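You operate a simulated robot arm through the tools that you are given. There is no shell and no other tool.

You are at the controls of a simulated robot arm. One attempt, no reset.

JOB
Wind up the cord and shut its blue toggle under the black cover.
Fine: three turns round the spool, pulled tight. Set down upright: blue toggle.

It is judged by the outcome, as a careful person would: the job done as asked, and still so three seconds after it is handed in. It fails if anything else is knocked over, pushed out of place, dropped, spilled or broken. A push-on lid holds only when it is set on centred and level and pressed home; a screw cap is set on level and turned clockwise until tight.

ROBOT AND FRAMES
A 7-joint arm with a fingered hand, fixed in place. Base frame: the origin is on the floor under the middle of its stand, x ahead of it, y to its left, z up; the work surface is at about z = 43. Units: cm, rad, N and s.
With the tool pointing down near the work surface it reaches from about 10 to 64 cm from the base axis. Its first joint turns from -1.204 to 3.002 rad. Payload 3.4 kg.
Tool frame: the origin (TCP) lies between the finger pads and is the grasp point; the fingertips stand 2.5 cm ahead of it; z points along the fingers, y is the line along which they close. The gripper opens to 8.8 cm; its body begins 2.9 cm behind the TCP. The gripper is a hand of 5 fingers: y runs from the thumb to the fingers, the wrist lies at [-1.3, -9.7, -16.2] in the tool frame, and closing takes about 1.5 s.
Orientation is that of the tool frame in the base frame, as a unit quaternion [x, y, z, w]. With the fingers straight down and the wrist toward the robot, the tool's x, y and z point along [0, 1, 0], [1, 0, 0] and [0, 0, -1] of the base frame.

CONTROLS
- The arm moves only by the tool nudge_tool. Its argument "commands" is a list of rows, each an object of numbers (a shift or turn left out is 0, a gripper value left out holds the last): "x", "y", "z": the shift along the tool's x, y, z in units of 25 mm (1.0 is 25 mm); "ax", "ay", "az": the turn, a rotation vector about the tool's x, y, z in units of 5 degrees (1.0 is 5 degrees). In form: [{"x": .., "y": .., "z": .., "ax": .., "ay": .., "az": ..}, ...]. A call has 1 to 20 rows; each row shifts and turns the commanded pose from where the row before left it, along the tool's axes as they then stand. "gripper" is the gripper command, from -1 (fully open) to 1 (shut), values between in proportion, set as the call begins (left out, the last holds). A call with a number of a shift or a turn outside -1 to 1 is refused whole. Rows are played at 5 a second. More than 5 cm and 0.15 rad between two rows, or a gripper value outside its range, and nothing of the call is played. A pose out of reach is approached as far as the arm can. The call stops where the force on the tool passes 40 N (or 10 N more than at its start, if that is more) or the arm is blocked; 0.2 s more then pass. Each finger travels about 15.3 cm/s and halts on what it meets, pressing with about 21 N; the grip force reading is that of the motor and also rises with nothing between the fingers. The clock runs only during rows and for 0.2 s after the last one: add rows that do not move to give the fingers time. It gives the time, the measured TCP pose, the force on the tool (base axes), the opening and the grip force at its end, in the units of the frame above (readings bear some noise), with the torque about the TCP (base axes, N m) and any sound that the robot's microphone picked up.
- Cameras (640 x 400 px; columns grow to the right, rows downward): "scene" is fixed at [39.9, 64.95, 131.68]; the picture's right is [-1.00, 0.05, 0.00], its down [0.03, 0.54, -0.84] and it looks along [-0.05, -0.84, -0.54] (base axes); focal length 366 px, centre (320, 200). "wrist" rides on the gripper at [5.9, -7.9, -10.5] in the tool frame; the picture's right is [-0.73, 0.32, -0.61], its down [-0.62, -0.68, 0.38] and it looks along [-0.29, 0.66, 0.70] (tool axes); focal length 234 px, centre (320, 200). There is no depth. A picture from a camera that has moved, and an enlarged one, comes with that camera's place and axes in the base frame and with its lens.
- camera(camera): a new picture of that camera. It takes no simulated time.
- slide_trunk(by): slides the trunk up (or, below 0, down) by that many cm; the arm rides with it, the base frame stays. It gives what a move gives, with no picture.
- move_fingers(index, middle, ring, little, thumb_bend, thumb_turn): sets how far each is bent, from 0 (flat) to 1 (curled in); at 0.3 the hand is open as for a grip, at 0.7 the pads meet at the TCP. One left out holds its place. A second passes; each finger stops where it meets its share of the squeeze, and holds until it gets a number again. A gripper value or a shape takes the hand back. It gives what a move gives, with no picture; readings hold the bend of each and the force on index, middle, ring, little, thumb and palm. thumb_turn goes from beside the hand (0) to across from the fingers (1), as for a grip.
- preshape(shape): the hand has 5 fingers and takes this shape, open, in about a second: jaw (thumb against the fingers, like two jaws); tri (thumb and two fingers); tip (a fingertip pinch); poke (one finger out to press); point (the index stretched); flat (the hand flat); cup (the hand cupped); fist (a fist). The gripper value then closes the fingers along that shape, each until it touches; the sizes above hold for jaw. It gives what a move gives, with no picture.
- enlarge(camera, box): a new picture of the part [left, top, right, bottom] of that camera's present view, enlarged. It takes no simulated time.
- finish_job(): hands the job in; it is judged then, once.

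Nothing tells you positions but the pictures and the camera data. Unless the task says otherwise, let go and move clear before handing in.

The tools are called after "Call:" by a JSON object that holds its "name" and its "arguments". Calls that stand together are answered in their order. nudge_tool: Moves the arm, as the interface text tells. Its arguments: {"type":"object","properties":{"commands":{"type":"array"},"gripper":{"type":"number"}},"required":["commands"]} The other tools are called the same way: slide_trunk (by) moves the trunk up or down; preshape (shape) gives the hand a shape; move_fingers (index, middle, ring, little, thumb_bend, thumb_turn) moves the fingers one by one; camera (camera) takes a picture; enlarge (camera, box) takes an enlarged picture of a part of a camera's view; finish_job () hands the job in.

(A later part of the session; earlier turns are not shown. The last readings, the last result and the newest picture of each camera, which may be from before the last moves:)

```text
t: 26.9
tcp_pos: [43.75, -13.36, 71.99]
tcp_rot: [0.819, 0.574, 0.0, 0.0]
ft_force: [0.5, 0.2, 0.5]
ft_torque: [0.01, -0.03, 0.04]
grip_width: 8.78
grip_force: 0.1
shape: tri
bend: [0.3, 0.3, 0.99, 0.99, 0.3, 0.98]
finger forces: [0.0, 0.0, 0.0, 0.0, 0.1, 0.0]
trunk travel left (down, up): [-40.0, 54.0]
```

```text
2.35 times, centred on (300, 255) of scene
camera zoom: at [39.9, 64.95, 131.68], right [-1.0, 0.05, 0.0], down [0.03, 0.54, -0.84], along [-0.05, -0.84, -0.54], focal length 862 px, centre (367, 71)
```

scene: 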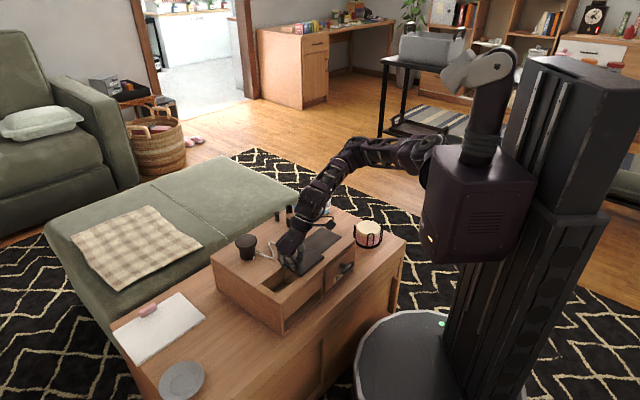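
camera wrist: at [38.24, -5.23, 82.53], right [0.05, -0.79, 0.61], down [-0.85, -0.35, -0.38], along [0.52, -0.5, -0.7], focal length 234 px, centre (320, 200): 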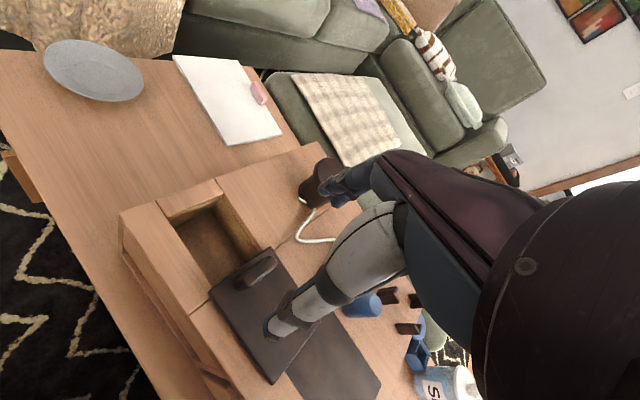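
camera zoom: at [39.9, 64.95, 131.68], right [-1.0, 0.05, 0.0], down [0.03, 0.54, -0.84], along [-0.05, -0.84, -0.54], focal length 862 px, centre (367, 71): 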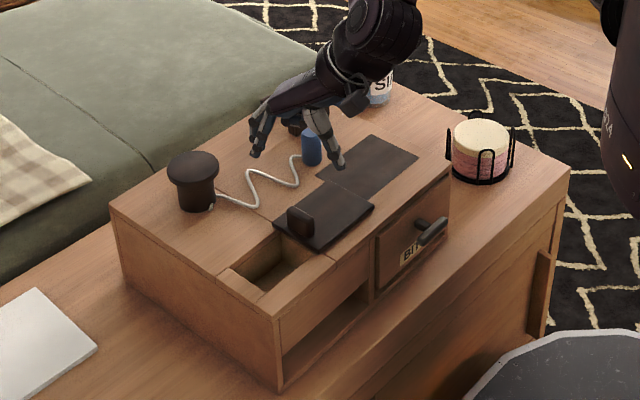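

Call:
{"name": "enlarge", "arguments": {"camera": "wrist", "box": [110, 140, 350, 290]}}

Call:
{"name": "enlarge", "arguments": {"camera": "scene", "box": [235, 205, 325, 265]}}

```text
2.67 times, centred on (230, 215) of wrist
camera zoom: at [38.24, -5.23, 82.53], right [0.05, -0.79, 0.61], down [-0.85, -0.35, -0.38], along [0.52, -0.5, -0.7], focal length 624 px, centre (560, 160)
```

zoom: 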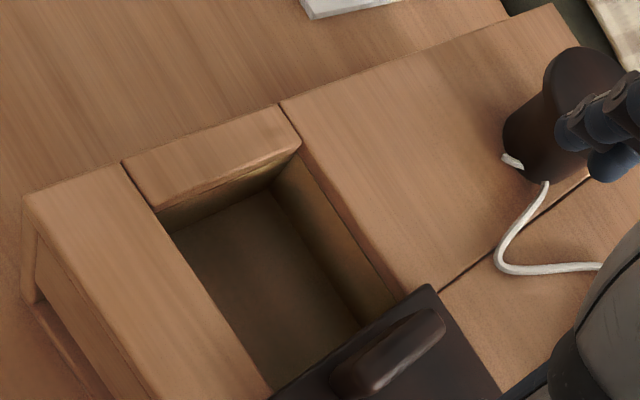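

```text
6.67 times, centred on (280, 235) of scene
camera zoom: at [39.9, 64.95, 131.68], right [-1.0, 0.05, 0.0], down [0.03, 0.54, -0.84], along [-0.05, -0.84, -0.54], focal length 2442 px, centre (587, -33)
```

zoom: 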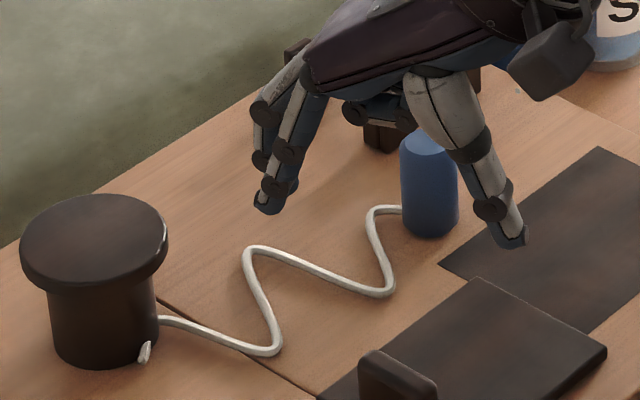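

Call:
{"name": "enlarge", "arguments": {"camera": "wrist", "box": [240, 140, 420, 350]}}

```text
1.90 times, centred on (330, 245) of wrist
camera zoom: at [38.24, -5.23, 82.53], right [0.05, -0.79, 0.61], down [-0.85, -0.35, -0.38], along [0.52, -0.5, -0.7], focal length 446 px, centre (301, 114)
```

zoom: 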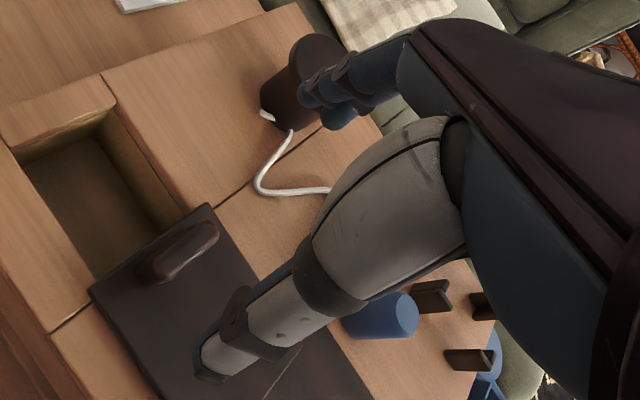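

The pit is about 6.2 wide and about 5.2 deep, and it's open enough for the toggle. The spool is now near (57, -21.5) and the toggle near (42.5, -29.5). I'll move over the toggle at a safe height.

Call:
{"name": "nudge_tool", "arguments": {"commands": [{"x": -0.89, "y": 0.247}, {"x": -0.89, "y": 0.247}, {"x": -0.89, "y": 0.247}, {"x": -0.89, "y": 0.247}, {"x": -0.89, "y": 0.247}, {"x": -0.89, "y": 0.247}, {"x": -0.89, "y": 0.247}, {}]}}

Call:
{"name": "enlarge", "arguments": {"camera": "wrist", "box": [160, 140, 420, 370]}}

Call:
{"name": "enlarge", "arguments": {"camera": "scene", "box": [250, 180, 350, 260]}}

```text
t: 28.7
tcp_pos: [42.45, -29.53, 71.93]
tcp_rot: [0.819, 0.574, 0.0, 0.0]
ft_force: [1.2, 0.0, 0.5]
ft_torque: [0.0, -0.02, 0.01]
grip_width: 8.78
grip_force: 0.0
shape: tri
bend: [0.3, 0.3, 0.99, 0.99, 0.3, 0.98]
finger forces: [0.0, 0.0, 0.1, 0.0, 0.1, 0.1]
trunk travel left (down, up): [-40.0, 54.0]
```

```text
1.74 times, centred on (290, 255) of wrist
camera zoom: at [37.01, -21.33, 82.54], right [0.05, -0.79, 0.61], down [-0.85, -0.35, -0.38], along [0.52, -0.5, -0.7], focal length 407 px, centre (372, 104)
```

zoom: 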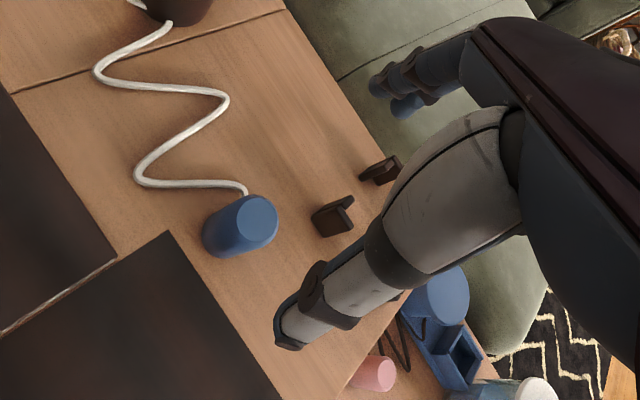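

```text
5.00 times, centred on (300, 220) of scene
camera zoom: at [39.9, 64.95, 131.68], right [-1.0, 0.05, 0.0], down [0.03, 0.54, -0.84], along [-0.05, -0.84, -0.54], focal length 1832 px, centre (420, 100)
```

zoom: 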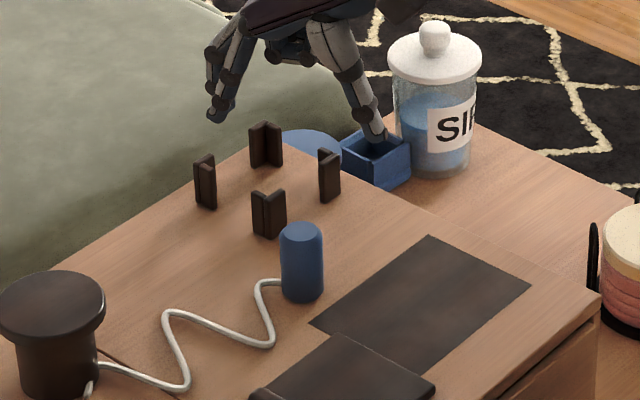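

The toggle top is at about (42.7, -29.4), almost exactly under the grasp point, and the posts and cord are clear of the fingers. I'll descend in two stages.

Call:
{"name": "nudge_tool", "arguments": {"commands": [{"x": 0.12, "y": 0.04, "z": 0.7}, {"z": 0.7}, {"z": 0.7}, {"z": 0.7}, {"z": 0.4}, {}]}}

Call:
{"name": "enlarge", "arguments": {"camera": "wrist", "box": [160, 140, 420, 370]}}

Call:
{"name": "enlarge", "arguments": {"camera": "scene", "box": [260, 190, 340, 250]}}

```text
t: 30.1
tcp_pos: [42.66, -29.34, 63.85]
tcp_rot: [0.82, 0.572, 0.0, 0.0]
ft_force: [-0.9, 0.0, 0.1]
ft_torque: [-0.01, 0.01, -0.01]
grip_width: 8.8
grip_force: 0.0
shape: tri
bend: [0.3, 0.3, 0.99, 0.99, 0.3, 0.98]
finger forces: [0.0, 0.0, 0.0, 0.0, 0.1, 0.0]
trunk travel left (down, up): [-40.0, 54.0]
```

```text
1.74 times, centred on (290, 255) of wrist
camera zoom: at [37.17, -21.05, 74.5], right [0.05, -0.79, 0.61], down [-0.85, -0.35, -0.38], along [0.52, -0.5, -0.7], focal length 407 px, centre (372, 104)
```

zoom: 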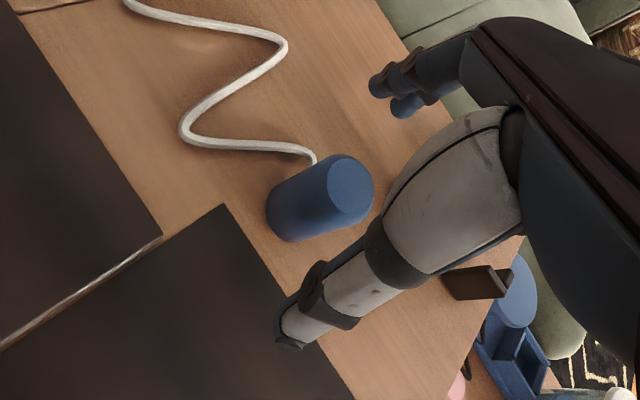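

```text
6.67 times, centred on (300, 220) of scene
camera zoom: at [39.9, 64.95, 131.68], right [-1.0, 0.05, 0.0], down [0.03, 0.54, -0.84], along [-0.05, -0.84, -0.54], focal length 2442 px, centre (453, 67)
```

zoom: 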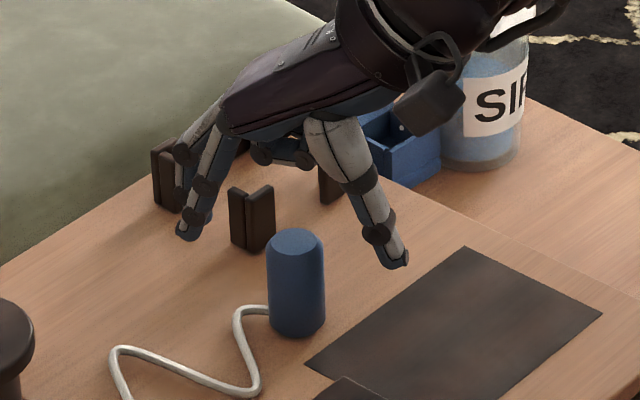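

The fingertips straddle the toggle symmetrically at about its top height. I'll go down another 2.3 cm and close.

Call:
{"name": "nudge_tool", "arguments": {"commands": [{"z": 0.47}, {"z": 0.47}, {}]}}

Call:
{"name": "nudge_tool", "arguments": {"commands": [{}, {}, {}, {}, {}, {}, {}, {}, {}], "gripper": 1}}

Call:
{"name": "enlarge", "arguments": {"camera": "wrist", "box": [160, 140, 420, 370]}}

Call:
{"name": "enlarge", "arguments": {"camera": "scene", "box": [260, 190, 340, 250]}}

```text
t: 30.9
tcp_pos: [42.7, -29.21, 61.58]
tcp_rot: [0.819, 0.574, 0.0, 0.0]
ft_force: [-0.3, -0.6, 0.1]
ft_torque: [-0.03, -0.01, 0.03]
grip_width: 8.8
grip_force: 0.0
shape: tri
bend: [0.3, 0.3, 0.99, 0.99, 0.3, 0.98]
finger forces: [0.1, 0.0, 0.1, 0.1, 0.0, 0.0]
trunk travel left (down, up): [-40.0, 54.0]
```

```text
t: 32.9
tcp_pos: [42.65, -29.17, 61.51]
tcp_rot: [0.819, 0.573, -0.001, 0.001]
ft_force: [-0.7, 1.1, -0.2]
ft_torque: [0.01, -0.02, 0.03]
grip_width: 2.13
grip_force: 20.8
shape: tri
bend: [0.74, 0.57, 1.0, 1.0, 0.75, 1.0]
finger forces: [9.6, 9.2, 0.0, 0.0, 17.5, 0.0]
trunk travel left (down, up): [-40.0, 54.0]
```

```text
1.74 times, centred on (290, 255) of wrist
camera zoom: at [37.2, -21.02, 72.15], right [0.05, -0.79, 0.61], down [-0.85, -0.35, -0.38], along [0.52, -0.5, -0.7], focal length 407 px, centre (372, 104)
```

zoom: 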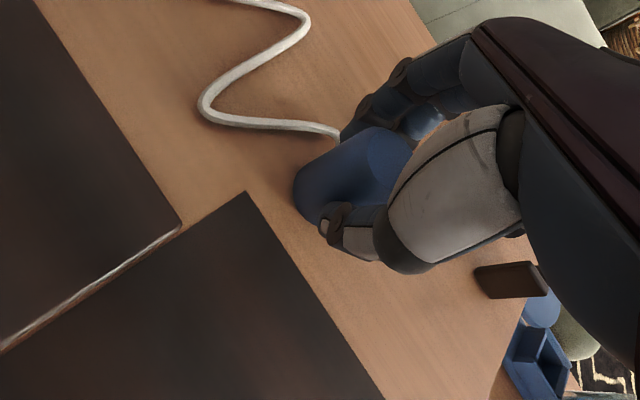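

```text
6.67 times, centred on (300, 220) of scene
camera zoom: at [39.9, 64.95, 131.68], right [-1.0, 0.05, 0.0], down [0.03, 0.54, -0.84], along [-0.05, -0.84, -0.54], focal length 2442 px, centre (453, 67)
```

zoom: 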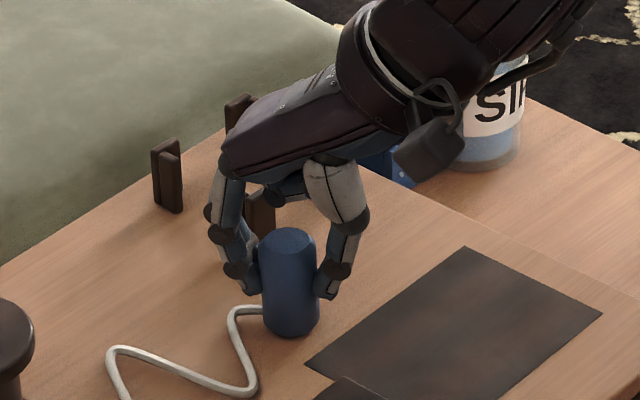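

The toggle is held, with index 9.6 N, middle 9.2 N and thumb 17.5 N. I'll lift it slightly and check that it hangs straight and see how the cord behaves.

Call:
{"name": "nudge_tool", "arguments": {"commands": [{"z": -0.3}, {"z": -0.3}, {}]}}

Call:
{"name": "enlarge", "arguments": {"camera": "scene", "box": [230, 190, 340, 270]}}

Call:
{"name": "enlarge", "arguments": {"camera": "wrist", "box": [160, 140, 420, 370]}}

```text
t: 33.7
tcp_pos: [42.58, -29.26, 63.11]
tcp_rot: [0.819, 0.574, 0.0, 0.0]
ft_force: [0.4, -0.1, -0.7]
ft_torque: [-0.03, 0.02, 0.01]
grip_width: 2.13
grip_force: 20.5
shape: tri
bend: [0.74, 0.57, 1.0, 1.0, 0.75, 1.0]
finger forces: [9.7, 9.2, 0.0, 0.0, 17.6, 0.1]
trunk travel left (down, up): [-40.0, 54.0]
```

```text
5.00 times, centred on (285, 230) of scene
camera zoom: at [39.9, 64.95, 131.68], right [-1.0, 0.05, 0.0], down [0.03, 0.54, -0.84], along [-0.05, -0.84, -0.54], focal length 1832 px, centre (495, 50)
```

zoom: 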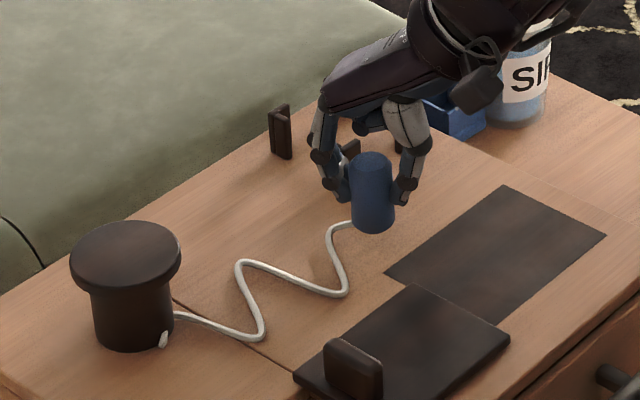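

```text
1.74 times, centred on (290, 255) of wrist
camera zoom: at [37.17, -21.04, 73.66], right [0.06, -0.79, 0.61], down [-0.85, -0.35, -0.38], along [0.52, -0.5, -0.7], focal length 407 px, centre (372, 104)
```

zoom: 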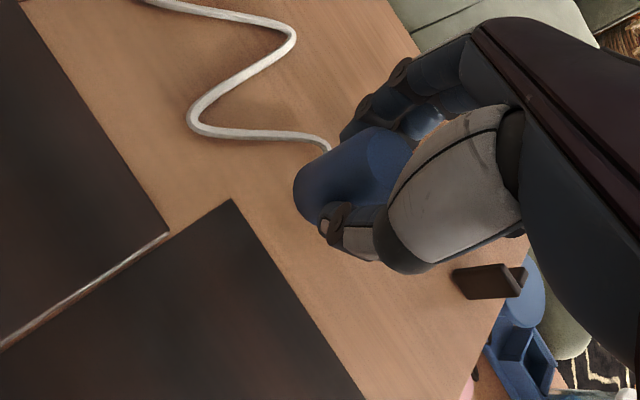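

The toggle is held upright and the cord follows it. I'll wind clockwise (seen from above) on a circle of about 8.5 cm around the spool, starting with the move to the circle and the first part of a turn.

Call:
{"name": "nudge_tool", "arguments": {"commands": [{"x": 0.735, "y": 0.394}, {"x": 0.735, "y": 0.394}, {"x": 0.735, "y": 0.394}, {"x": 0.735, "y": 0.394}, {}]}}

Call:
{"name": "enlarge", "arguments": {"camera": "scene", "box": [220, 200, 330, 280]}}

Call:
{"name": "enlarge", "arguments": {"camera": "wrist", "box": [160, 80, 420, 310]}}

```text
t: 34.9
tcp_pos: [48.77, -23.66, 63.21]
tcp_rot: [0.819, 0.573, 0.0, 0.0]
ft_force: [-0.3, -0.5, -0.7]
ft_torque: [0.01, -0.01, -0.05]
grip_width: 2.12
grip_force: 20.6
shape: tri
bend: [0.74, 0.57, 1.0, 1.0, 0.75, 1.0]
finger forces: [9.8, 9.2, 0.0, 0.1, 17.6, 0.0]
trunk travel left (down, up): [-40.0, 54.0]
```

```text
5.00 times, centred on (275, 240) of scene
camera zoom: at [39.9, 64.95, 131.68], right [-1.0, 0.05, 0.0], down [0.03, 0.54, -0.84], along [-0.05, -0.84, -0.54], focal length 1832 px, centre (545, 0)
```

zoom: 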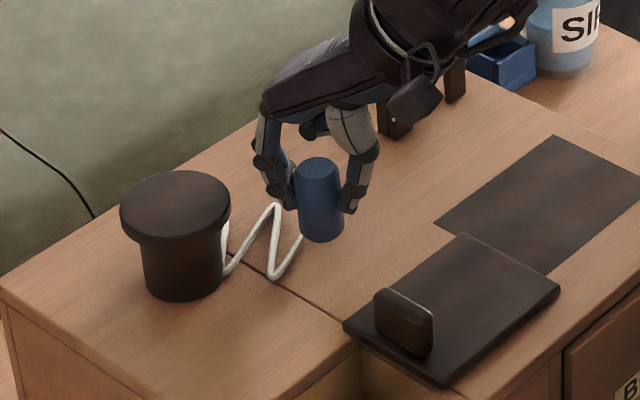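

```text
1.74 times, centred on (290, 195) of wrist
camera zoom: at [43.4, -15.49, 73.72], right [0.05, -0.79, 0.61], down [-0.85, -0.35, -0.38], along [0.52, -0.5, -0.7], focal length 407 px, centre (372, 209)
```

zoom: 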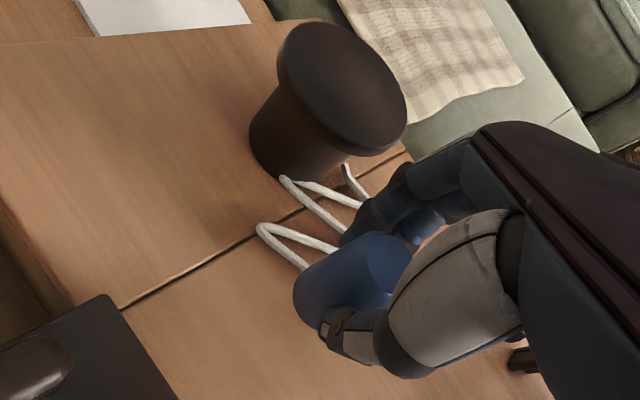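

The cord now draws as a compressed zigzag, so there is plenty of slack, and the grip is steady with no force. I'll start the clockwise turn.

Call:
{"name": "nudge_tool", "arguments": {"commands": [{"x": 0.787, "y": -0.41}, {"x": 0.867, "y": -0.192}, {"x": 0.887, "y": 0.039}, {"x": 0.8465, "y": 0.267}, {"x": 0.749, "y": 0.477}, {"x": 0.6, "y": 0.654}, {"x": 0.41, "y": 0.787}, {}]}}

Call:
{"name": "enlarge", "arguments": {"camera": "scene", "box": [210, 200, 320, 280]}}

Call:
{"name": "enlarge", "arguments": {"camera": "wrist", "box": [160, 80, 420, 310]}}

```text
t: 36.7
tcp_pos: [56.99, -13.02, 63.08]
tcp_rot: [0.819, 0.574, 0.0, -0.001]
ft_force: [-1.0, -0.1, 0.0]
ft_torque: [-0.01, 0.0, 0.02]
grip_width: 2.13
grip_force: 21.1
shape: tri
bend: [0.74, 0.57, 1.0, 1.0, 0.75, 1.0]
finger forces: [9.7, 9.1, 0.0, 0.0, 17.5, 0.0]
trunk travel left (down, up): [-40.0, 54.0]
```

```text
5.00 times, centred on (265, 240) of scene
camera zoom: at [39.9, 64.95, 131.68], right [-1.0, 0.05, 0.0], down [0.03, 0.54, -0.84], along [-0.05, -0.84, -0.54], focal length 1832 px, centre (595, 0)
```

zoom: 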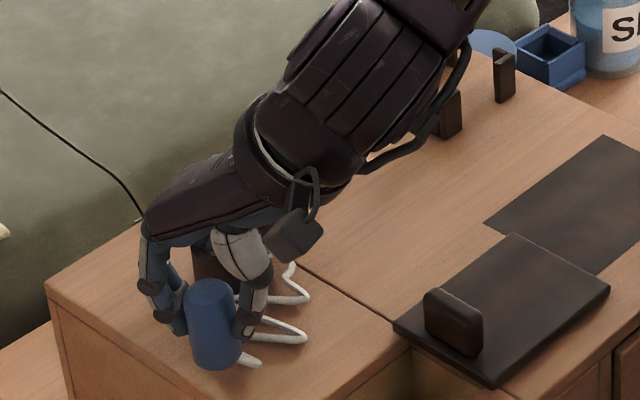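

```text
1.74 times, centred on (290, 195) of wrist
camera zoom: at [51.6, -4.84, 73.68], right [0.05, -0.79, 0.61], down [-0.85, -0.35, -0.38], along [0.52, -0.5, -0.7], focal length 407 px, centre (372, 209)
```

zoom: 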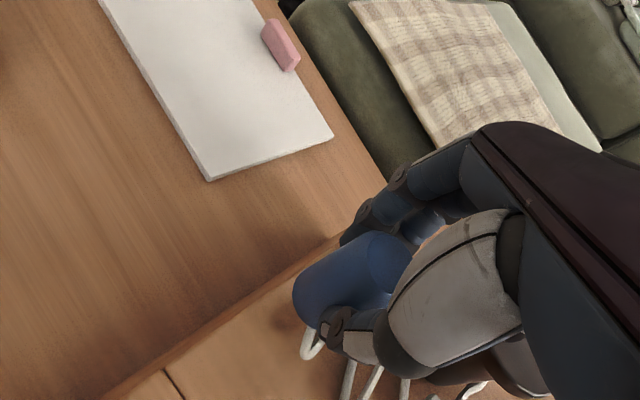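

I'm at 90° with the cord following and no contact. Next comes the far side, where reach is the question.

Call:
{"name": "nudge_tool", "arguments": {"commands": [{"x": 0.192, "y": 0.867}, {"x": -0.039, "y": 0.887}, {"x": -0.267, "y": 0.8465}, {}]}}

Call:
{"name": "nudge_tool", "arguments": {"commands": [{"x": -0.477, "y": 0.749}, {"x": -0.654, "y": 0.6}, {"x": -0.787, "y": 0.41}, {}]}}

Call:
{"name": "enlarge", "arguments": {"camera": "scene", "box": [200, 190, 310, 270]}}

Call:
{"name": "enlarge", "arguments": {"camera": "wrist", "box": [160, 80, 420, 310]}}

```text
t: 37.7
tcp_pos: [63.02, -15.52, 63.06]
tcp_rot: [0.819, 0.573, 0.0, -0.001]
ft_force: [-0.4, 0.7, -0.2]
ft_torque: [0.02, -0.01, -0.03]
grip_width: 2.09
grip_force: 21.2
shape: tri
bend: [0.74, 0.57, 1.0, 1.0, 0.75, 1.0]
finger forces: [9.7, 9.3, 0.0, 0.1, 17.6, 0.1]
trunk travel left (down, up): [-40.0, 54.0]
```

```text
t: 38.7
tcp_pos: [65.63, -21.33, 63.16]
tcp_rot: [0.819, 0.573, 0.0, 0.0]
ft_force: [0.3, 0.4, -1.1]
ft_torque: [-0.01, -0.01, -0.02]
grip_width: 2.09
grip_force: 21.1
shape: tri
bend: [0.74, 0.57, 1.0, 1.0, 0.75, 1.0]
finger forces: [9.8, 9.3, 0.0, 0.0, 17.5, 0.0]
trunk travel left (down, up): [-40.0, 54.0]
```

```text
5.00 times, centred on (255, 230) of scene
camera zoom: at [39.9, 64.95, 131.68], right [-1.0, 0.05, 0.0], down [0.03, 0.54, -0.84], along [-0.05, -0.84, -0.54], focal length 1832 px, centre (645, 50)
```

zoom: 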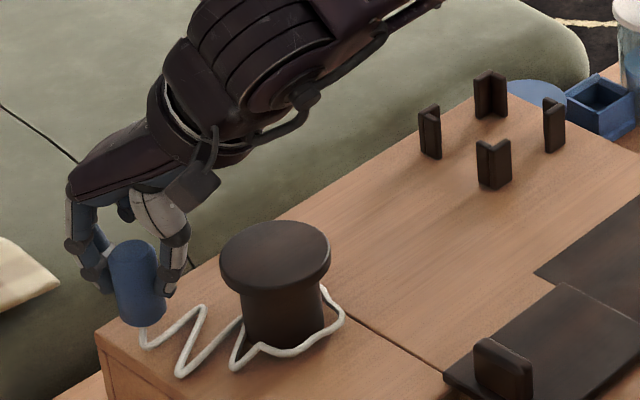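

```text
1.74 times, centred on (290, 195) of wrist
camera zoom: at [60.06, -13.32, 73.63], right [0.06, -0.79, 0.61], down [-0.85, -0.35, -0.38], along [0.52, -0.5, -0.7], focal length 407 px, centre (372, 209)
```

zoom: 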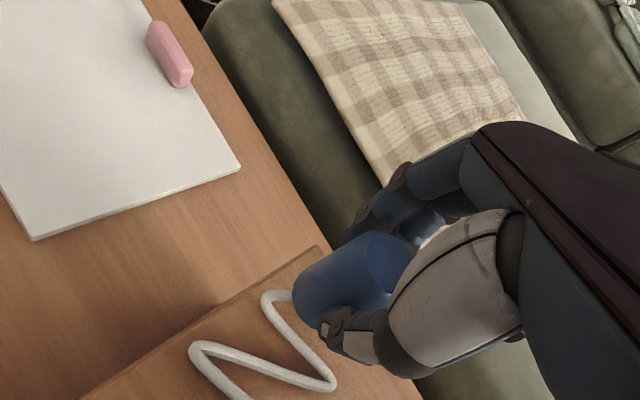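

The far side is reachable and the cord is visibly laying around the spool. I'll continue around the back to complete the first turn.

Call:
{"name": "nudge_tool", "arguments": {"commands": [{"x": -0.867, "y": 0.192}, {"x": -0.887, "y": -0.039}, {"x": -0.8465, "y": -0.267}, {"x": -0.749, "y": -0.477}, {"x": -0.6, "y": -0.654}, {"x": -0.41, "y": -0.787}, {}]}}

Call:
{"name": "enlarge", "arguments": {"camera": "scene", "box": [210, 190, 320, 270]}}

Call:
{"name": "nudge_tool", "arguments": {"commands": [{"x": -0.192, "y": -0.867}, {"x": 0.039, "y": -0.887}, {"x": 0.267, "y": -0.8465}, {"x": 0.477, "y": -0.749}, {"x": 0.654, "y": -0.6}, {}]}}

Call:
{"name": "enlarge", "arguments": {"camera": "scene", "box": [210, 190, 320, 270]}}

Call:
{"name": "enlarge", "arguments": {"camera": "wrist", "box": [160, 80, 420, 310]}}

```text
t: 40.3
tcp_pos: [57.0, -30.02, 63.02]
tcp_rot: [0.819, 0.573, 0.0, 0.001]
ft_force: [-0.4, -0.5, -0.6]
ft_torque: [0.0, 0.03, 0.01]
grip_width: 2.1
grip_force: 21.0
shape: tri
bend: [0.74, 0.57, 1.0, 1.0, 0.75, 1.0]
finger forces: [9.8, 9.2, 0.0, 0.0, 17.5, 0.0]
trunk travel left (down, up): [-40.0, 54.0]
```

```text
5.00 times, centred on (265, 230) of scene
camera zoom: at [39.9, 64.95, 131.68], right [-1.0, 0.05, 0.0], down [0.03, 0.54, -0.84], along [-0.05, -0.84, -0.54], focal length 1832 px, centre (595, 50)
```

zoom: 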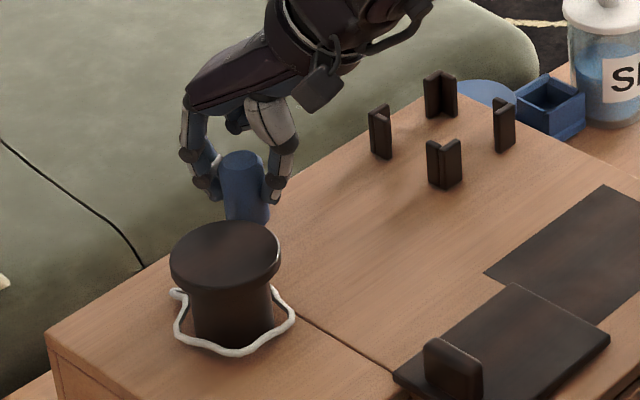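

```text
t: 41.7
tcp_pos: [48.92, -23.8, 63.1]
tcp_rot: [0.82, 0.572, 0.0, -0.001]
ft_force: [-0.3, -0.5, 0.6]
ft_torque: [0.04, -0.02, 0.0]
grip_width: 2.11
grip_force: 21.4
shape: tri
bend: [0.74, 0.57, 1.0, 1.0, 0.75, 1.0]
finger forces: [9.8, 9.4, 0.0, 0.1, 17.6, 0.0]
trunk travel left (down, up): [-40.0, 54.0]
```

```text
5.00 times, centred on (265, 230) of scene
camera zoom: at [39.9, 64.95, 131.68], right [-1.0, 0.05, 0.0], down [0.03, 0.54, -0.84], along [-0.05, -0.84, -0.54], focal length 1832 px, centre (595, 50)
```

zoom: 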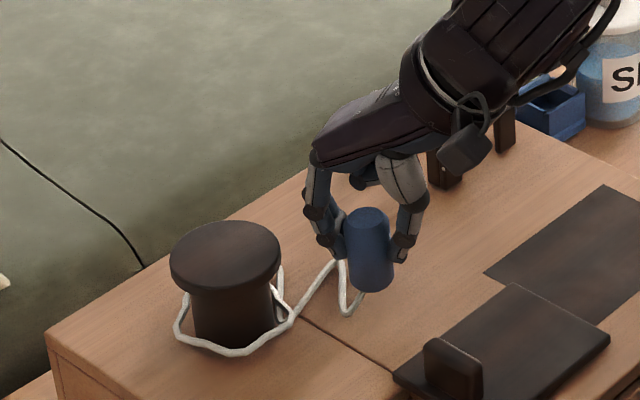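

```text
1.74 times, centred on (290, 195) of wrist
camera zoom: at [43.41, -15.57, 73.7], right [0.05, -0.79, 0.61], down [-0.85, -0.35, -0.38], along [0.52, -0.5, -0.7], focal length 407 px, centre (372, 209)
```

zoom: 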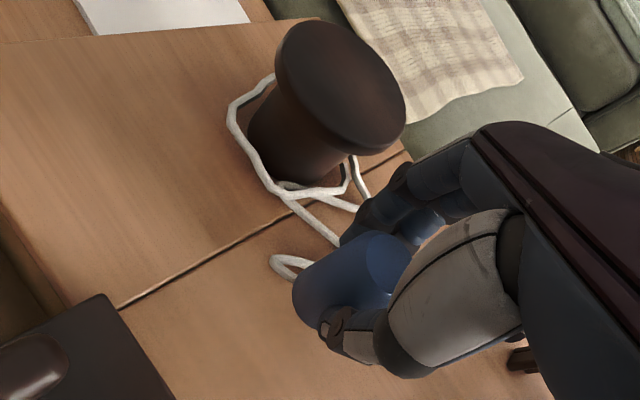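

One loose turn is on the spool. I'll go round again, watching for tension.

Call:
{"name": "nudge_tool", "arguments": {"commands": [{"x": 0.787, "y": -0.41}, {"x": 0.867, "y": -0.192}, {"x": 0.887, "y": 0.039}, {"x": 0.8465, "y": 0.267}, {"x": 0.749, "y": 0.477}, {"x": 0.6, "y": 0.654}, {"x": 0.41, "y": 0.787}, {}]}}

Call:
{"name": "enlarge", "arguments": {"camera": "scene", "box": [210, 200, 320, 280]}}

Call:
{"name": "nudge_tool", "arguments": {"commands": [{"x": 0.192, "y": 0.867}, {"x": -0.039, "y": 0.887}, {"x": -0.267, "y": 0.8465}, {"x": -0.477, "y": 0.749}, {"x": -0.654, "y": 0.6}, {"x": -0.787, "y": 0.41}, {}]}}

Call:
{"name": "enlarge", "arguments": {"camera": "scene", "box": [200, 190, 310, 270]}}

```text
t: 43.5
tcp_pos: [57.05, -12.96, 63.12]
tcp_rot: [0.819, 0.574, 0.001, 0.0]
ft_force: [-0.3, -1.0, 0.2]
ft_torque: [-0.01, 0.01, 0.02]
grip_width: 2.07
grip_force: 21.0
shape: tri
bend: [0.74, 0.57, 1.0, 1.0, 0.75, 1.0]
finger forces: [10.0, 9.4, 0.1, 0.1, 17.5, 0.0]
trunk travel left (down, up): [-40.0, 54.0]
```

```text
5.00 times, centred on (265, 240) of scene
camera zoom: at [39.9, 64.95, 131.68], right [-1.0, 0.05, 0.0], down [0.03, 0.54, -0.84], along [-0.05, -0.84, -0.54], focal length 1832 px, centre (595, 0)
```

zoom: 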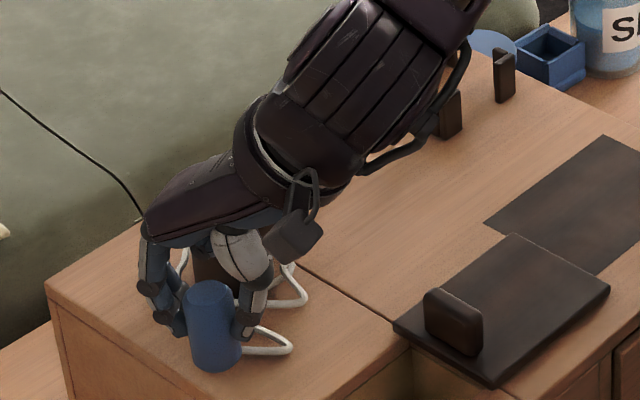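

```text
t: 45.1
tcp_pos: [65.67, -21.41, 63.19]
tcp_rot: [0.819, 0.573, 0.0, -0.001]
ft_force: [-0.1, -0.2, -0.6]
ft_torque: [-0.01, 0.0, 0.0]
grip_width: 2.07
grip_force: 21.2
shape: tri
bend: [0.74, 0.57, 1.0, 1.0, 0.75, 1.0]
finger forces: [9.9, 9.4, 0.0, 0.0, 17.5, 0.0]
trunk travel left (down, up): [-40.0, 54.0]
```

```text
5.00 times, centred on (255, 230) of scene
camera zoom: at [39.9, 64.95, 131.68], right [-1.0, 0.05, 0.0], down [0.03, 0.54, -0.84], along [-0.05, -0.84, -0.54], focal length 1832 px, centre (645, 50)
```

zoom: 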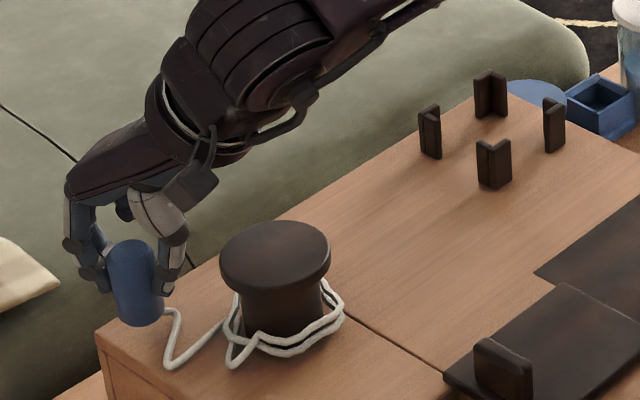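

A second loose loop is forming and there is still no tension. I'll continue.

Call:
{"name": "nudge_tool", "arguments": {"commands": [{"x": -0.867, "y": 0.192}, {"x": -0.887, "y": -0.039}, {"x": -0.8465, "y": -0.267}, {"x": -0.749, "y": -0.477}, {"x": -0.6, "y": -0.654}, {"x": -0.41, "y": -0.787}, {}]}}

Call:
{"name": "nudge_tool", "arguments": {"commands": [{"x": -0.192, "y": -0.867}, {"x": 0.039, "y": -0.887}, {"x": 0.267, "y": -0.8465}, {"x": 0.477, "y": -0.749}, {"x": 0.654, "y": -0.6}, {}]}}

Call:
{"name": "enlarge", "arguments": {"camera": "scene", "box": [210, 190, 320, 270]}}

Call:
{"name": "enlarge", "arguments": {"camera": "wrist", "box": [160, 80, 420, 310]}}

```text
t: 46.7
tcp_pos: [57.05, -29.98, 63.2]
tcp_rot: [0.819, 0.573, 0.0, -0.001]
ft_force: [0.7, 0.1, -0.3]
ft_torque: [0.01, -0.02, -0.02]
grip_width: 2.09
grip_force: 21.2
shape: tri
bend: [0.74, 0.57, 1.0, 1.0, 0.75, 1.0]
finger forces: [9.8, 9.3, 0.0, 0.0, 17.6, 0.0]
trunk travel left (down, up): [-40.0, 54.0]
```

```text
t: 48.1
tcp_pos: [48.88, -23.54, 63.05]
tcp_rot: [0.82, 0.573, 0.0, -0.001]
ft_force: [-0.6, 0.2, 0.4]
ft_torque: [-0.03, -0.01, 0.0]
grip_width: 2.07
grip_force: 21.2
shape: tri
bend: [0.74, 0.57, 1.0, 1.0, 0.75, 1.0]
finger forces: [10.1, 9.3, 0.0, 0.1, 17.5, 0.0]
trunk travel left (down, up): [-40.0, 54.0]
```

```text
5.00 times, centred on (265, 230) of scene
camera zoom: at [39.9, 64.95, 131.68], right [-1.0, 0.05, 0.0], down [0.03, 0.54, -0.84], along [-0.05, -0.84, -0.54], focal length 1832 px, centre (595, 50)
```

zoom: 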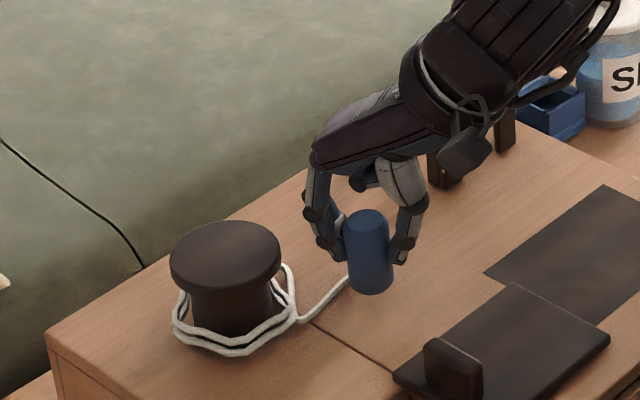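

```text
1.74 times, centred on (290, 195) of wrist
camera zoom: at [43.42, -15.46, 73.63], right [0.05, -0.79, 0.61], down [-0.85, -0.35, -0.38], along [0.52, -0.5, -0.7], focal length 407 px, centre (372, 209)
```

zoom: 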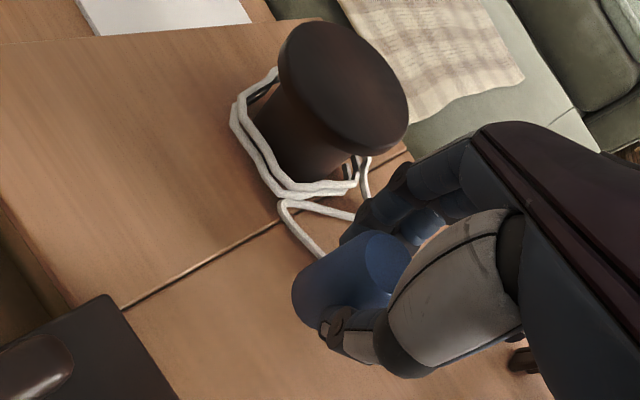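

Two turns are on and the free cord is nearly straight. I'll do the third turn in shorter pieces, since tension should appear.

Call:
{"name": "nudge_tool", "arguments": {"commands": [{"x": 0.787, "y": -0.41}, {"x": 0.867, "y": -0.192}, {"x": 0.887, "y": 0.039}, {}]}}

Call:
{"name": "nudge_tool", "arguments": {"commands": [{"x": 0.8465, "y": 0.267}, {"x": 0.749, "y": 0.477}, {"x": 0.6, "y": 0.654}, {"x": 0.41, "y": 0.787}, {}]}}

Call:
{"name": "enlarge", "arguments": {"camera": "scene", "box": [210, 200, 320, 280]}}

Call:
{"name": "enlarge", "arguments": {"camera": "wrist", "box": [160, 150, 420, 380]}}

```text
t: 49.1
tcp_pos: [49.74, -17.13, 63.19]
tcp_rot: [0.819, 0.573, 0.001, -0.001]
ft_force: [-0.3, -1.6, -0.8]
ft_torque: [-0.01, 0.05, -0.01]
grip_width: 2.11
grip_force: 21.1
shape: tri
bend: [0.74, 0.57, 1.0, 1.0, 0.75, 1.0]
finger forces: [9.9, 9.4, 0.1, 0.0, 17.6, 0.0]
trunk travel left (down, up): [-40.0, 54.0]
```

```text
t: 50.3
tcp_pos: [57.17, -12.84, 63.17]
tcp_rot: [0.819, 0.574, 0.0, 0.0]
ft_force: [-0.1, 0.0, 0.1]
ft_torque: [0.01, 0.0, 0.01]
grip_width: 2.09
grip_force: 21.3
shape: tri
bend: [0.74, 0.58, 1.0, 1.0, 0.75, 1.0]
finger forces: [10.0, 9.4, 0.0, 0.1, 17.5, 0.1]
trunk travel left (down, up): [-40.0, 54.0]
```

```text
5.00 times, centred on (265, 240) of scene
camera zoom: at [39.9, 64.95, 131.68], right [-1.0, 0.05, 0.0], down [0.03, 0.54, -0.84], along [-0.05, -0.84, -0.54], focal length 1832 px, centre (595, 0)
```

zoom: 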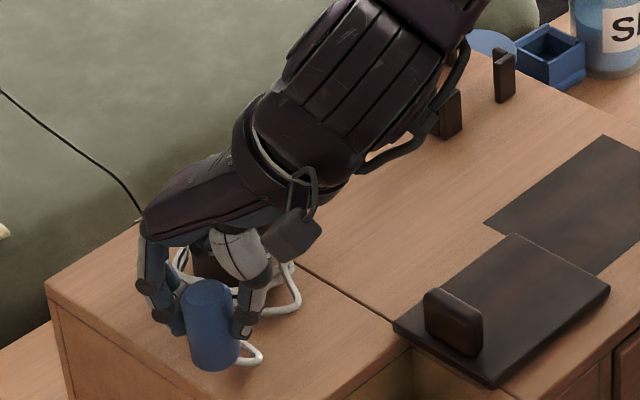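

```text
1.74 times, centred on (290, 265) of wrist
camera zoom: at [51.67, -4.8, 73.73], right [0.05, -0.79, 0.61], down [-0.85, -0.35, -0.38], along [0.52, -0.5, -0.7], focal length 407 px, centre (372, 87)
```

zoom: 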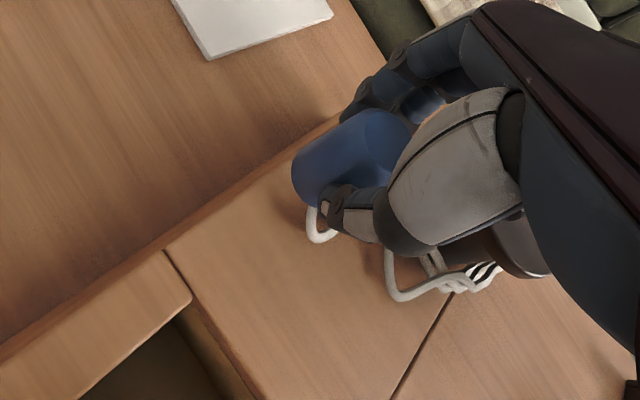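

Call:
{"name": "nudge_tool", "arguments": {"commands": [{"x": 0.192, "y": 0.867}, {"x": -0.039, "y": 0.887}, {"x": -0.267, "y": 0.8465}, {}]}}

Call:
{"name": "nudge_tool", "arguments": {"commands": [{"x": -0.477, "y": 0.749}, {"x": -0.654, "y": 0.6}, {"x": -0.787, "y": 0.41}, {}]}}

Call:
{"name": "enlarge", "arguments": {"camera": "scene", "box": [200, 190, 310, 270]}}

Call:
{"name": "enlarge", "arguments": {"camera": "wrist", "box": [160, 150, 420, 380]}}

```text
t: 51.3
tcp_pos: [63.07, -15.45, 63.08]
tcp_rot: [0.819, 0.573, 0.0, 0.0]
ft_force: [-0.4, -0.3, 0.6]
ft_torque: [-0.01, 0.04, -0.01]
grip_width: 2.09
grip_force: 20.4
shape: tri
bend: [0.74, 0.58, 1.0, 1.0, 0.75, 1.0]
finger forces: [10.0, 9.4, 0.0, 0.1, 17.6, 0.0]
trunk travel left (down, up): [-40.0, 54.0]
```

```text
t: 52.3
tcp_pos: [65.61, -21.51, 63.23]
tcp_rot: [0.819, 0.574, 0.0, 0.0]
ft_force: [0.6, 0.6, -0.5]
ft_torque: [0.0, 0.0, -0.02]
grip_width: 2.1
grip_force: 21.3
shape: tri
bend: [0.74, 0.58, 1.0, 1.0, 0.75, 1.0]
finger forces: [9.9, 9.5, 0.0, 0.0, 17.4, 0.0]
trunk travel left (down, up): [-40.0, 54.0]
```

```text
5.00 times, centred on (255, 230) of scene
camera zoom: at [39.9, 64.95, 131.68], right [-1.0, 0.05, 0.0], down [0.03, 0.54, -0.84], along [-0.05, -0.84, -0.54], focal length 1832 px, centre (645, 50)
```

zoom: 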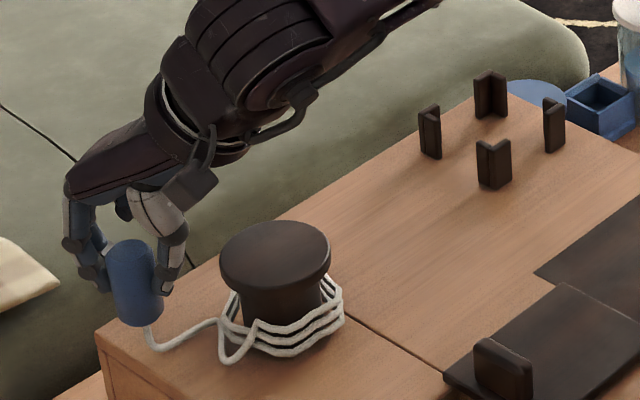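

```text
1.74 times, centred on (290, 265) of wrist
camera zoom: at [60.18, -13.34, 73.72], right [0.05, -0.79, 0.61], down [-0.85, -0.35, -0.38], along [0.52, -0.5, -0.7], focal length 407 px, centre (372, 87)
```

zoom: 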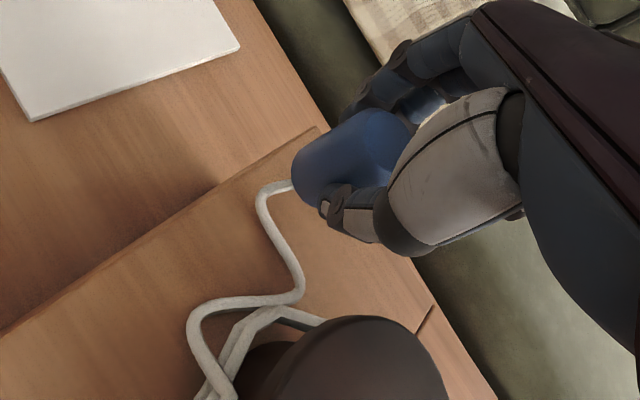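

Three loose wraps are forming. I'll bring it round the back once more.

Call:
{"name": "nudge_tool", "arguments": {"commands": [{"x": -0.867, "y": 0.192}, {"x": -0.887, "y": -0.039}, {"x": -0.8465, "y": -0.267}, {"x": -0.749, "y": -0.477}, {"x": -0.6, "y": -0.654}, {"x": -0.41, "y": -0.787}, {}]}}

Call:
{"name": "nudge_tool", "arguments": {"commands": [{"x": -0.192, "y": -0.867}, {"x": 0.039, "y": -0.887}, {"x": 0.267, "y": -0.8465}, {"x": 0.477, "y": -0.749}, {"x": 0.654, "y": -0.6}, {}]}}

Call:
{"name": "enlarge", "arguments": {"camera": "scene", "box": [210, 190, 320, 270]}}

Call:
{"name": "enlarge", "arguments": {"camera": "wrist", "box": [160, 80, 420, 310]}}

```text
t: 53.9
tcp_pos: [57.07, -30.06, 63.14]
tcp_rot: [0.819, 0.573, 0.001, 0.001]
ft_force: [-0.5, 0.8, 0.3]
ft_torque: [-0.02, 0.0, -0.01]
grip_width: 2.06
grip_force: 20.9
shape: tri
bend: [0.74, 0.58, 1.0, 1.0, 0.75, 1.0]
finger forces: [10.1, 9.4, 0.0, 0.0, 17.4, 0.0]
trunk travel left (down, up): [-40.0, 54.0]
```

```text
t: 55.3
tcp_pos: [48.82, -23.61, 63.13]
tcp_rot: [0.82, 0.573, 0.0, 0.0]
ft_force: [-0.7, 0.0, -0.4]
ft_torque: [0.02, 0.03, 0.02]
grip_width: 2.09
grip_force: 20.8
shape: tri
bend: [0.74, 0.58, 1.0, 1.0, 0.75, 1.0]
finger forces: [10.2, 9.5, 0.1, 0.0, 17.5, 0.0]
trunk travel left (down, up): [-40.0, 54.0]
```

```text
5.00 times, centred on (265, 230) of scene
camera zoom: at [39.9, 64.95, 131.68], right [-1.0, 0.05, 0.0], down [0.03, 0.54, -0.84], along [-0.05, -0.84, -0.54], focal length 1832 px, centre (595, 50)
```

zoom: 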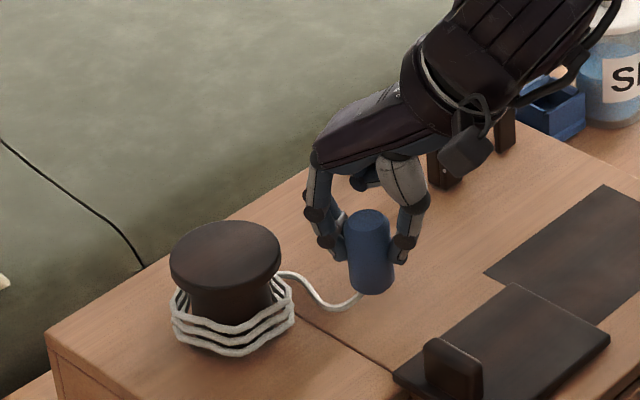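

```text
1.74 times, centred on (290, 195) of wrist
camera zoom: at [43.36, -15.46, 73.67], right [0.05, -0.79, 0.61], down [-0.85, -0.35, -0.38], along [0.52, -0.5, -0.7], focal length 407 px, centre (372, 209)
```

zoom: 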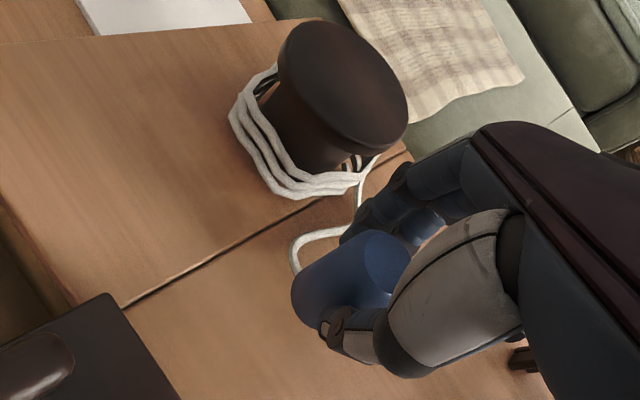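

Three wraps are on, still loose. I'll swing toward the pit side and then draw the cord outward gently to take up the slack, watching the force.

Call:
{"name": "nudge_tool", "arguments": {"commands": [{"x": 0.787, "y": -0.41}, {"x": 0.867, "y": -0.192}, {"x": 0.887, "y": 0.039}, {"x": 0.8465, "y": 0.267}, {}]}}

Call:
{"name": "enlarge", "arguments": {"camera": "scene", "box": [210, 200, 320, 280]}}

Call:
{"name": "enlarge", "arguments": {"camera": "wrist", "box": [160, 150, 420, 380]}}

```text
t: 56.5
tcp_pos: [51.13, -15.36, 63.07]
tcp_rot: [0.82, 0.573, 0.0, 0.0]
ft_force: [-0.1, -0.2, -0.3]
ft_torque: [0.03, -0.03, -0.02]
grip_width: 2.1
grip_force: 20.8
shape: tri
bend: [0.74, 0.58, 1.0, 1.0, 0.75, 1.0]
finger forces: [10.1, 9.4, 0.0, 0.0, 17.6, 0.0]
trunk travel left (down, up): [-40.0, 54.0]
```

```text
5.00 times, centred on (265, 240) of scene
camera zoom: at [39.9, 64.95, 131.68], right [-1.0, 0.05, 0.0], down [0.03, 0.54, -0.84], along [-0.05, -0.84, -0.54], focal length 1832 px, centre (595, 0)
```

zoom: 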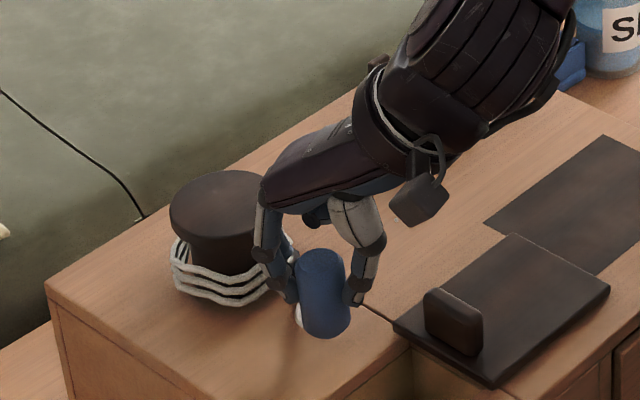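

```text
1.74 times, centred on (290, 265) of wrist
camera zoom: at [45.61, -7.28, 73.66], right [0.05, -0.79, 0.61], down [-0.85, -0.35, -0.38], along [0.52, -0.5, -0.7], focal length 407 px, centre (372, 87)
```

zoom: 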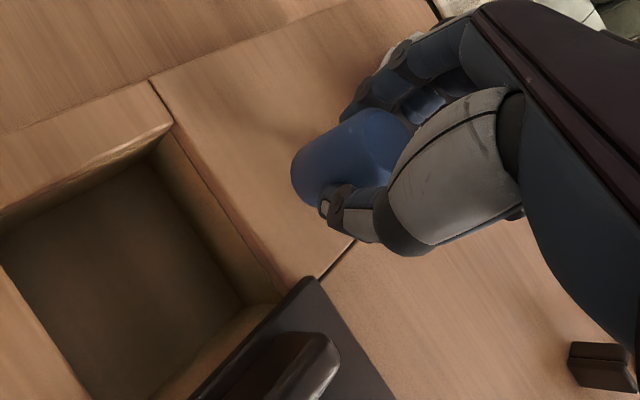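

The pit is right ahead, with its open centre near (47.5, -10.5). I'll draw the toggle straight out from the spool toward and past the pit in small steps.

Call:
{"name": "nudge_tool", "arguments": {"commands": [{"x": 0.333, "y": -0.507}, {"x": 0.333, "y": -0.507}, {}]}}

Call:
{"name": "nudge_tool", "arguments": {"commands": [{"x": 0.333, "y": -0.507}, {"x": 0.333, "y": -0.507}, {}]}}

Call:
{"name": "enlarge", "arguments": {"camera": "scene", "box": [210, 200, 320, 280]}}

Call:
{"name": "enlarge", "arguments": {"camera": "wrist", "box": [160, 150, 420, 380]}}

```text
t: 57.3
tcp_pos: [49.26, -12.99, 63.03]
tcp_rot: [0.819, 0.573, 0.0, 0.0]
ft_force: [0.2, 0.6, -0.4]
ft_torque: [-0.03, -0.01, 0.0]
grip_width: 2.07
grip_force: 20.5
shape: tri
bend: [0.74, 0.58, 1.0, 1.0, 0.75, 1.0]
finger forces: [10.1, 9.4, 0.0, 0.0, 17.5, 0.0]
trunk travel left (down, up): [-40.0, 54.0]
```

```text
t: 58.1
tcp_pos: [47.44, -10.4, 63.0]
tcp_rot: [0.819, 0.574, 0.0, 0.0]
ft_force: [0.5, -0.1, 0.1]
ft_torque: [0.01, -0.01, 0.0]
grip_width: 2.06
grip_force: 21.4
shape: tri
bend: [0.74, 0.57, 1.0, 1.0, 0.75, 1.0]
finger forces: [10.7, 9.8, 0.0, 0.0, 18.5, 0.0]
trunk travel left (down, up): [-40.0, 54.0]
```

```text
5.00 times, centred on (265, 240) of scene
camera zoom: at [39.9, 64.95, 131.68], right [-1.0, 0.05, 0.0], down [0.03, 0.54, -0.84], along [-0.05, -0.84, -0.54], focal length 1832 px, centre (595, 0)
```

zoom: 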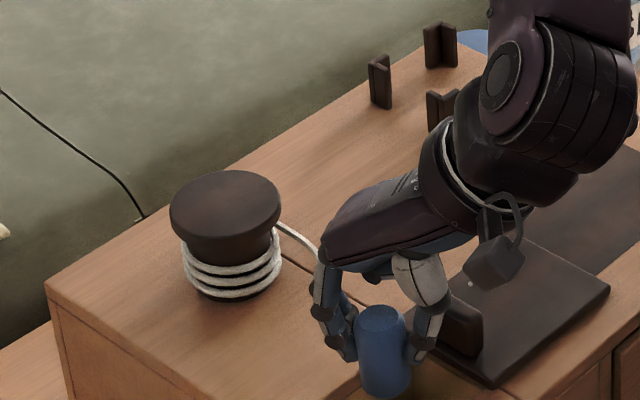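

```text
1.74 times, centred on (290, 265) of wrist
camera zoom: at [41.94, -2.36, 73.62], right [0.06, -0.79, 0.61], down [-0.85, -0.35, -0.38], along [0.52, -0.5, -0.7], focal length 407 px, centre (372, 87)
```

zoom: 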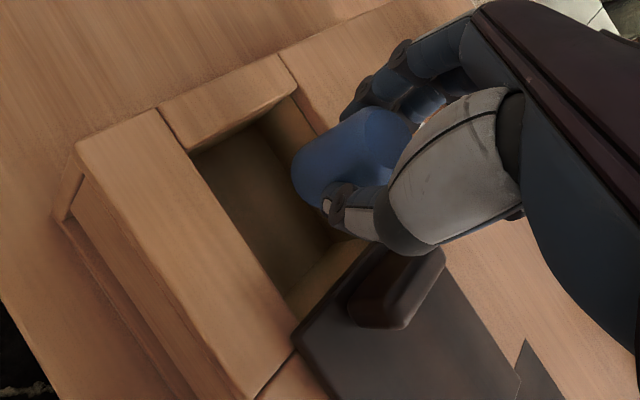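

The wraps have snugged down into three neat turns, and I can feel the first hint of tension. I'll test by pulling another half centimetre outward.

Call:
{"name": "nudge_tool", "arguments": {"commands": [{"x": 0.11, "y": -0.167}, {}, {}]}}

Call:
{"name": "enlarge", "arguments": {"camera": "scene", "box": [225, 215, 285, 260]}}

Call:
{"name": "camera", "arguments": {"camera": "wrist"}}

```text
t: 58.9
tcp_pos: [47.05, -10.27, 63.04]
tcp_rot: [0.82, 0.573, 0.001, 0.0]
ft_force: [0.4, -0.6, -1.1]
ft_torque: [-0.01, 0.0, 0.01]
grip_width: 2.05
grip_force: 20.9
shape: tri
bend: [0.74, 0.57, 1.0, 1.0, 0.75, 1.0]
finger forces: [10.9, 9.9, 0.0, 0.1, 18.5, 0.1]
trunk travel left (down, up): [-40.0, 54.0]
```

```text
8.89 times, centred on (255, 238) of scene
camera zoom: at [39.9, 64.95, 131.68], right [-1.0, 0.05, 0.0], down [0.03, 0.54, -0.84], along [-0.05, -0.84, -0.54], focal length 3257 px, centre (898, -133)
```

zoom: 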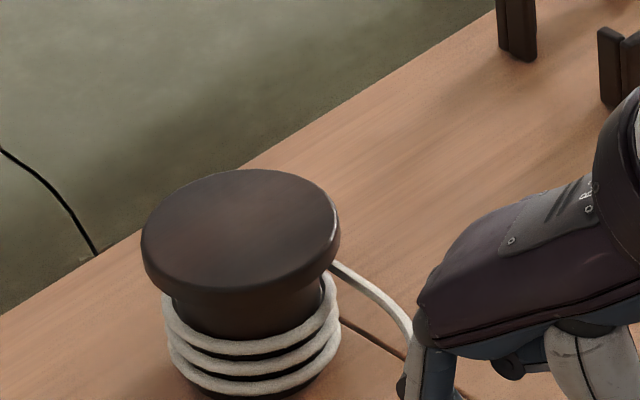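

```text
taken
camera wrist: at [41.68, -1.95, 73.62], right [0.05, -0.79, 0.61], down [-0.85, -0.35, -0.38], along [0.52, -0.5, -0.7], focal length 234 px, centre (320, 200)
```

wrist: 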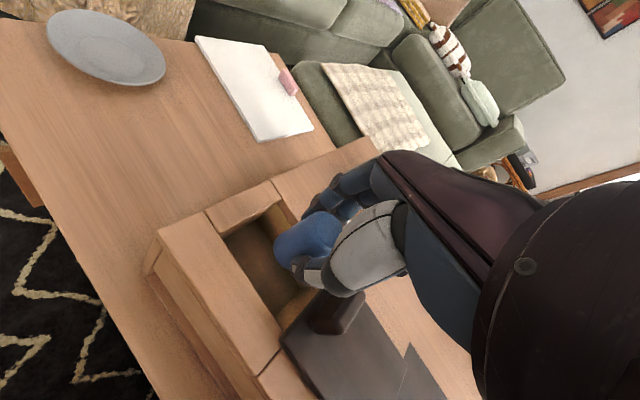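

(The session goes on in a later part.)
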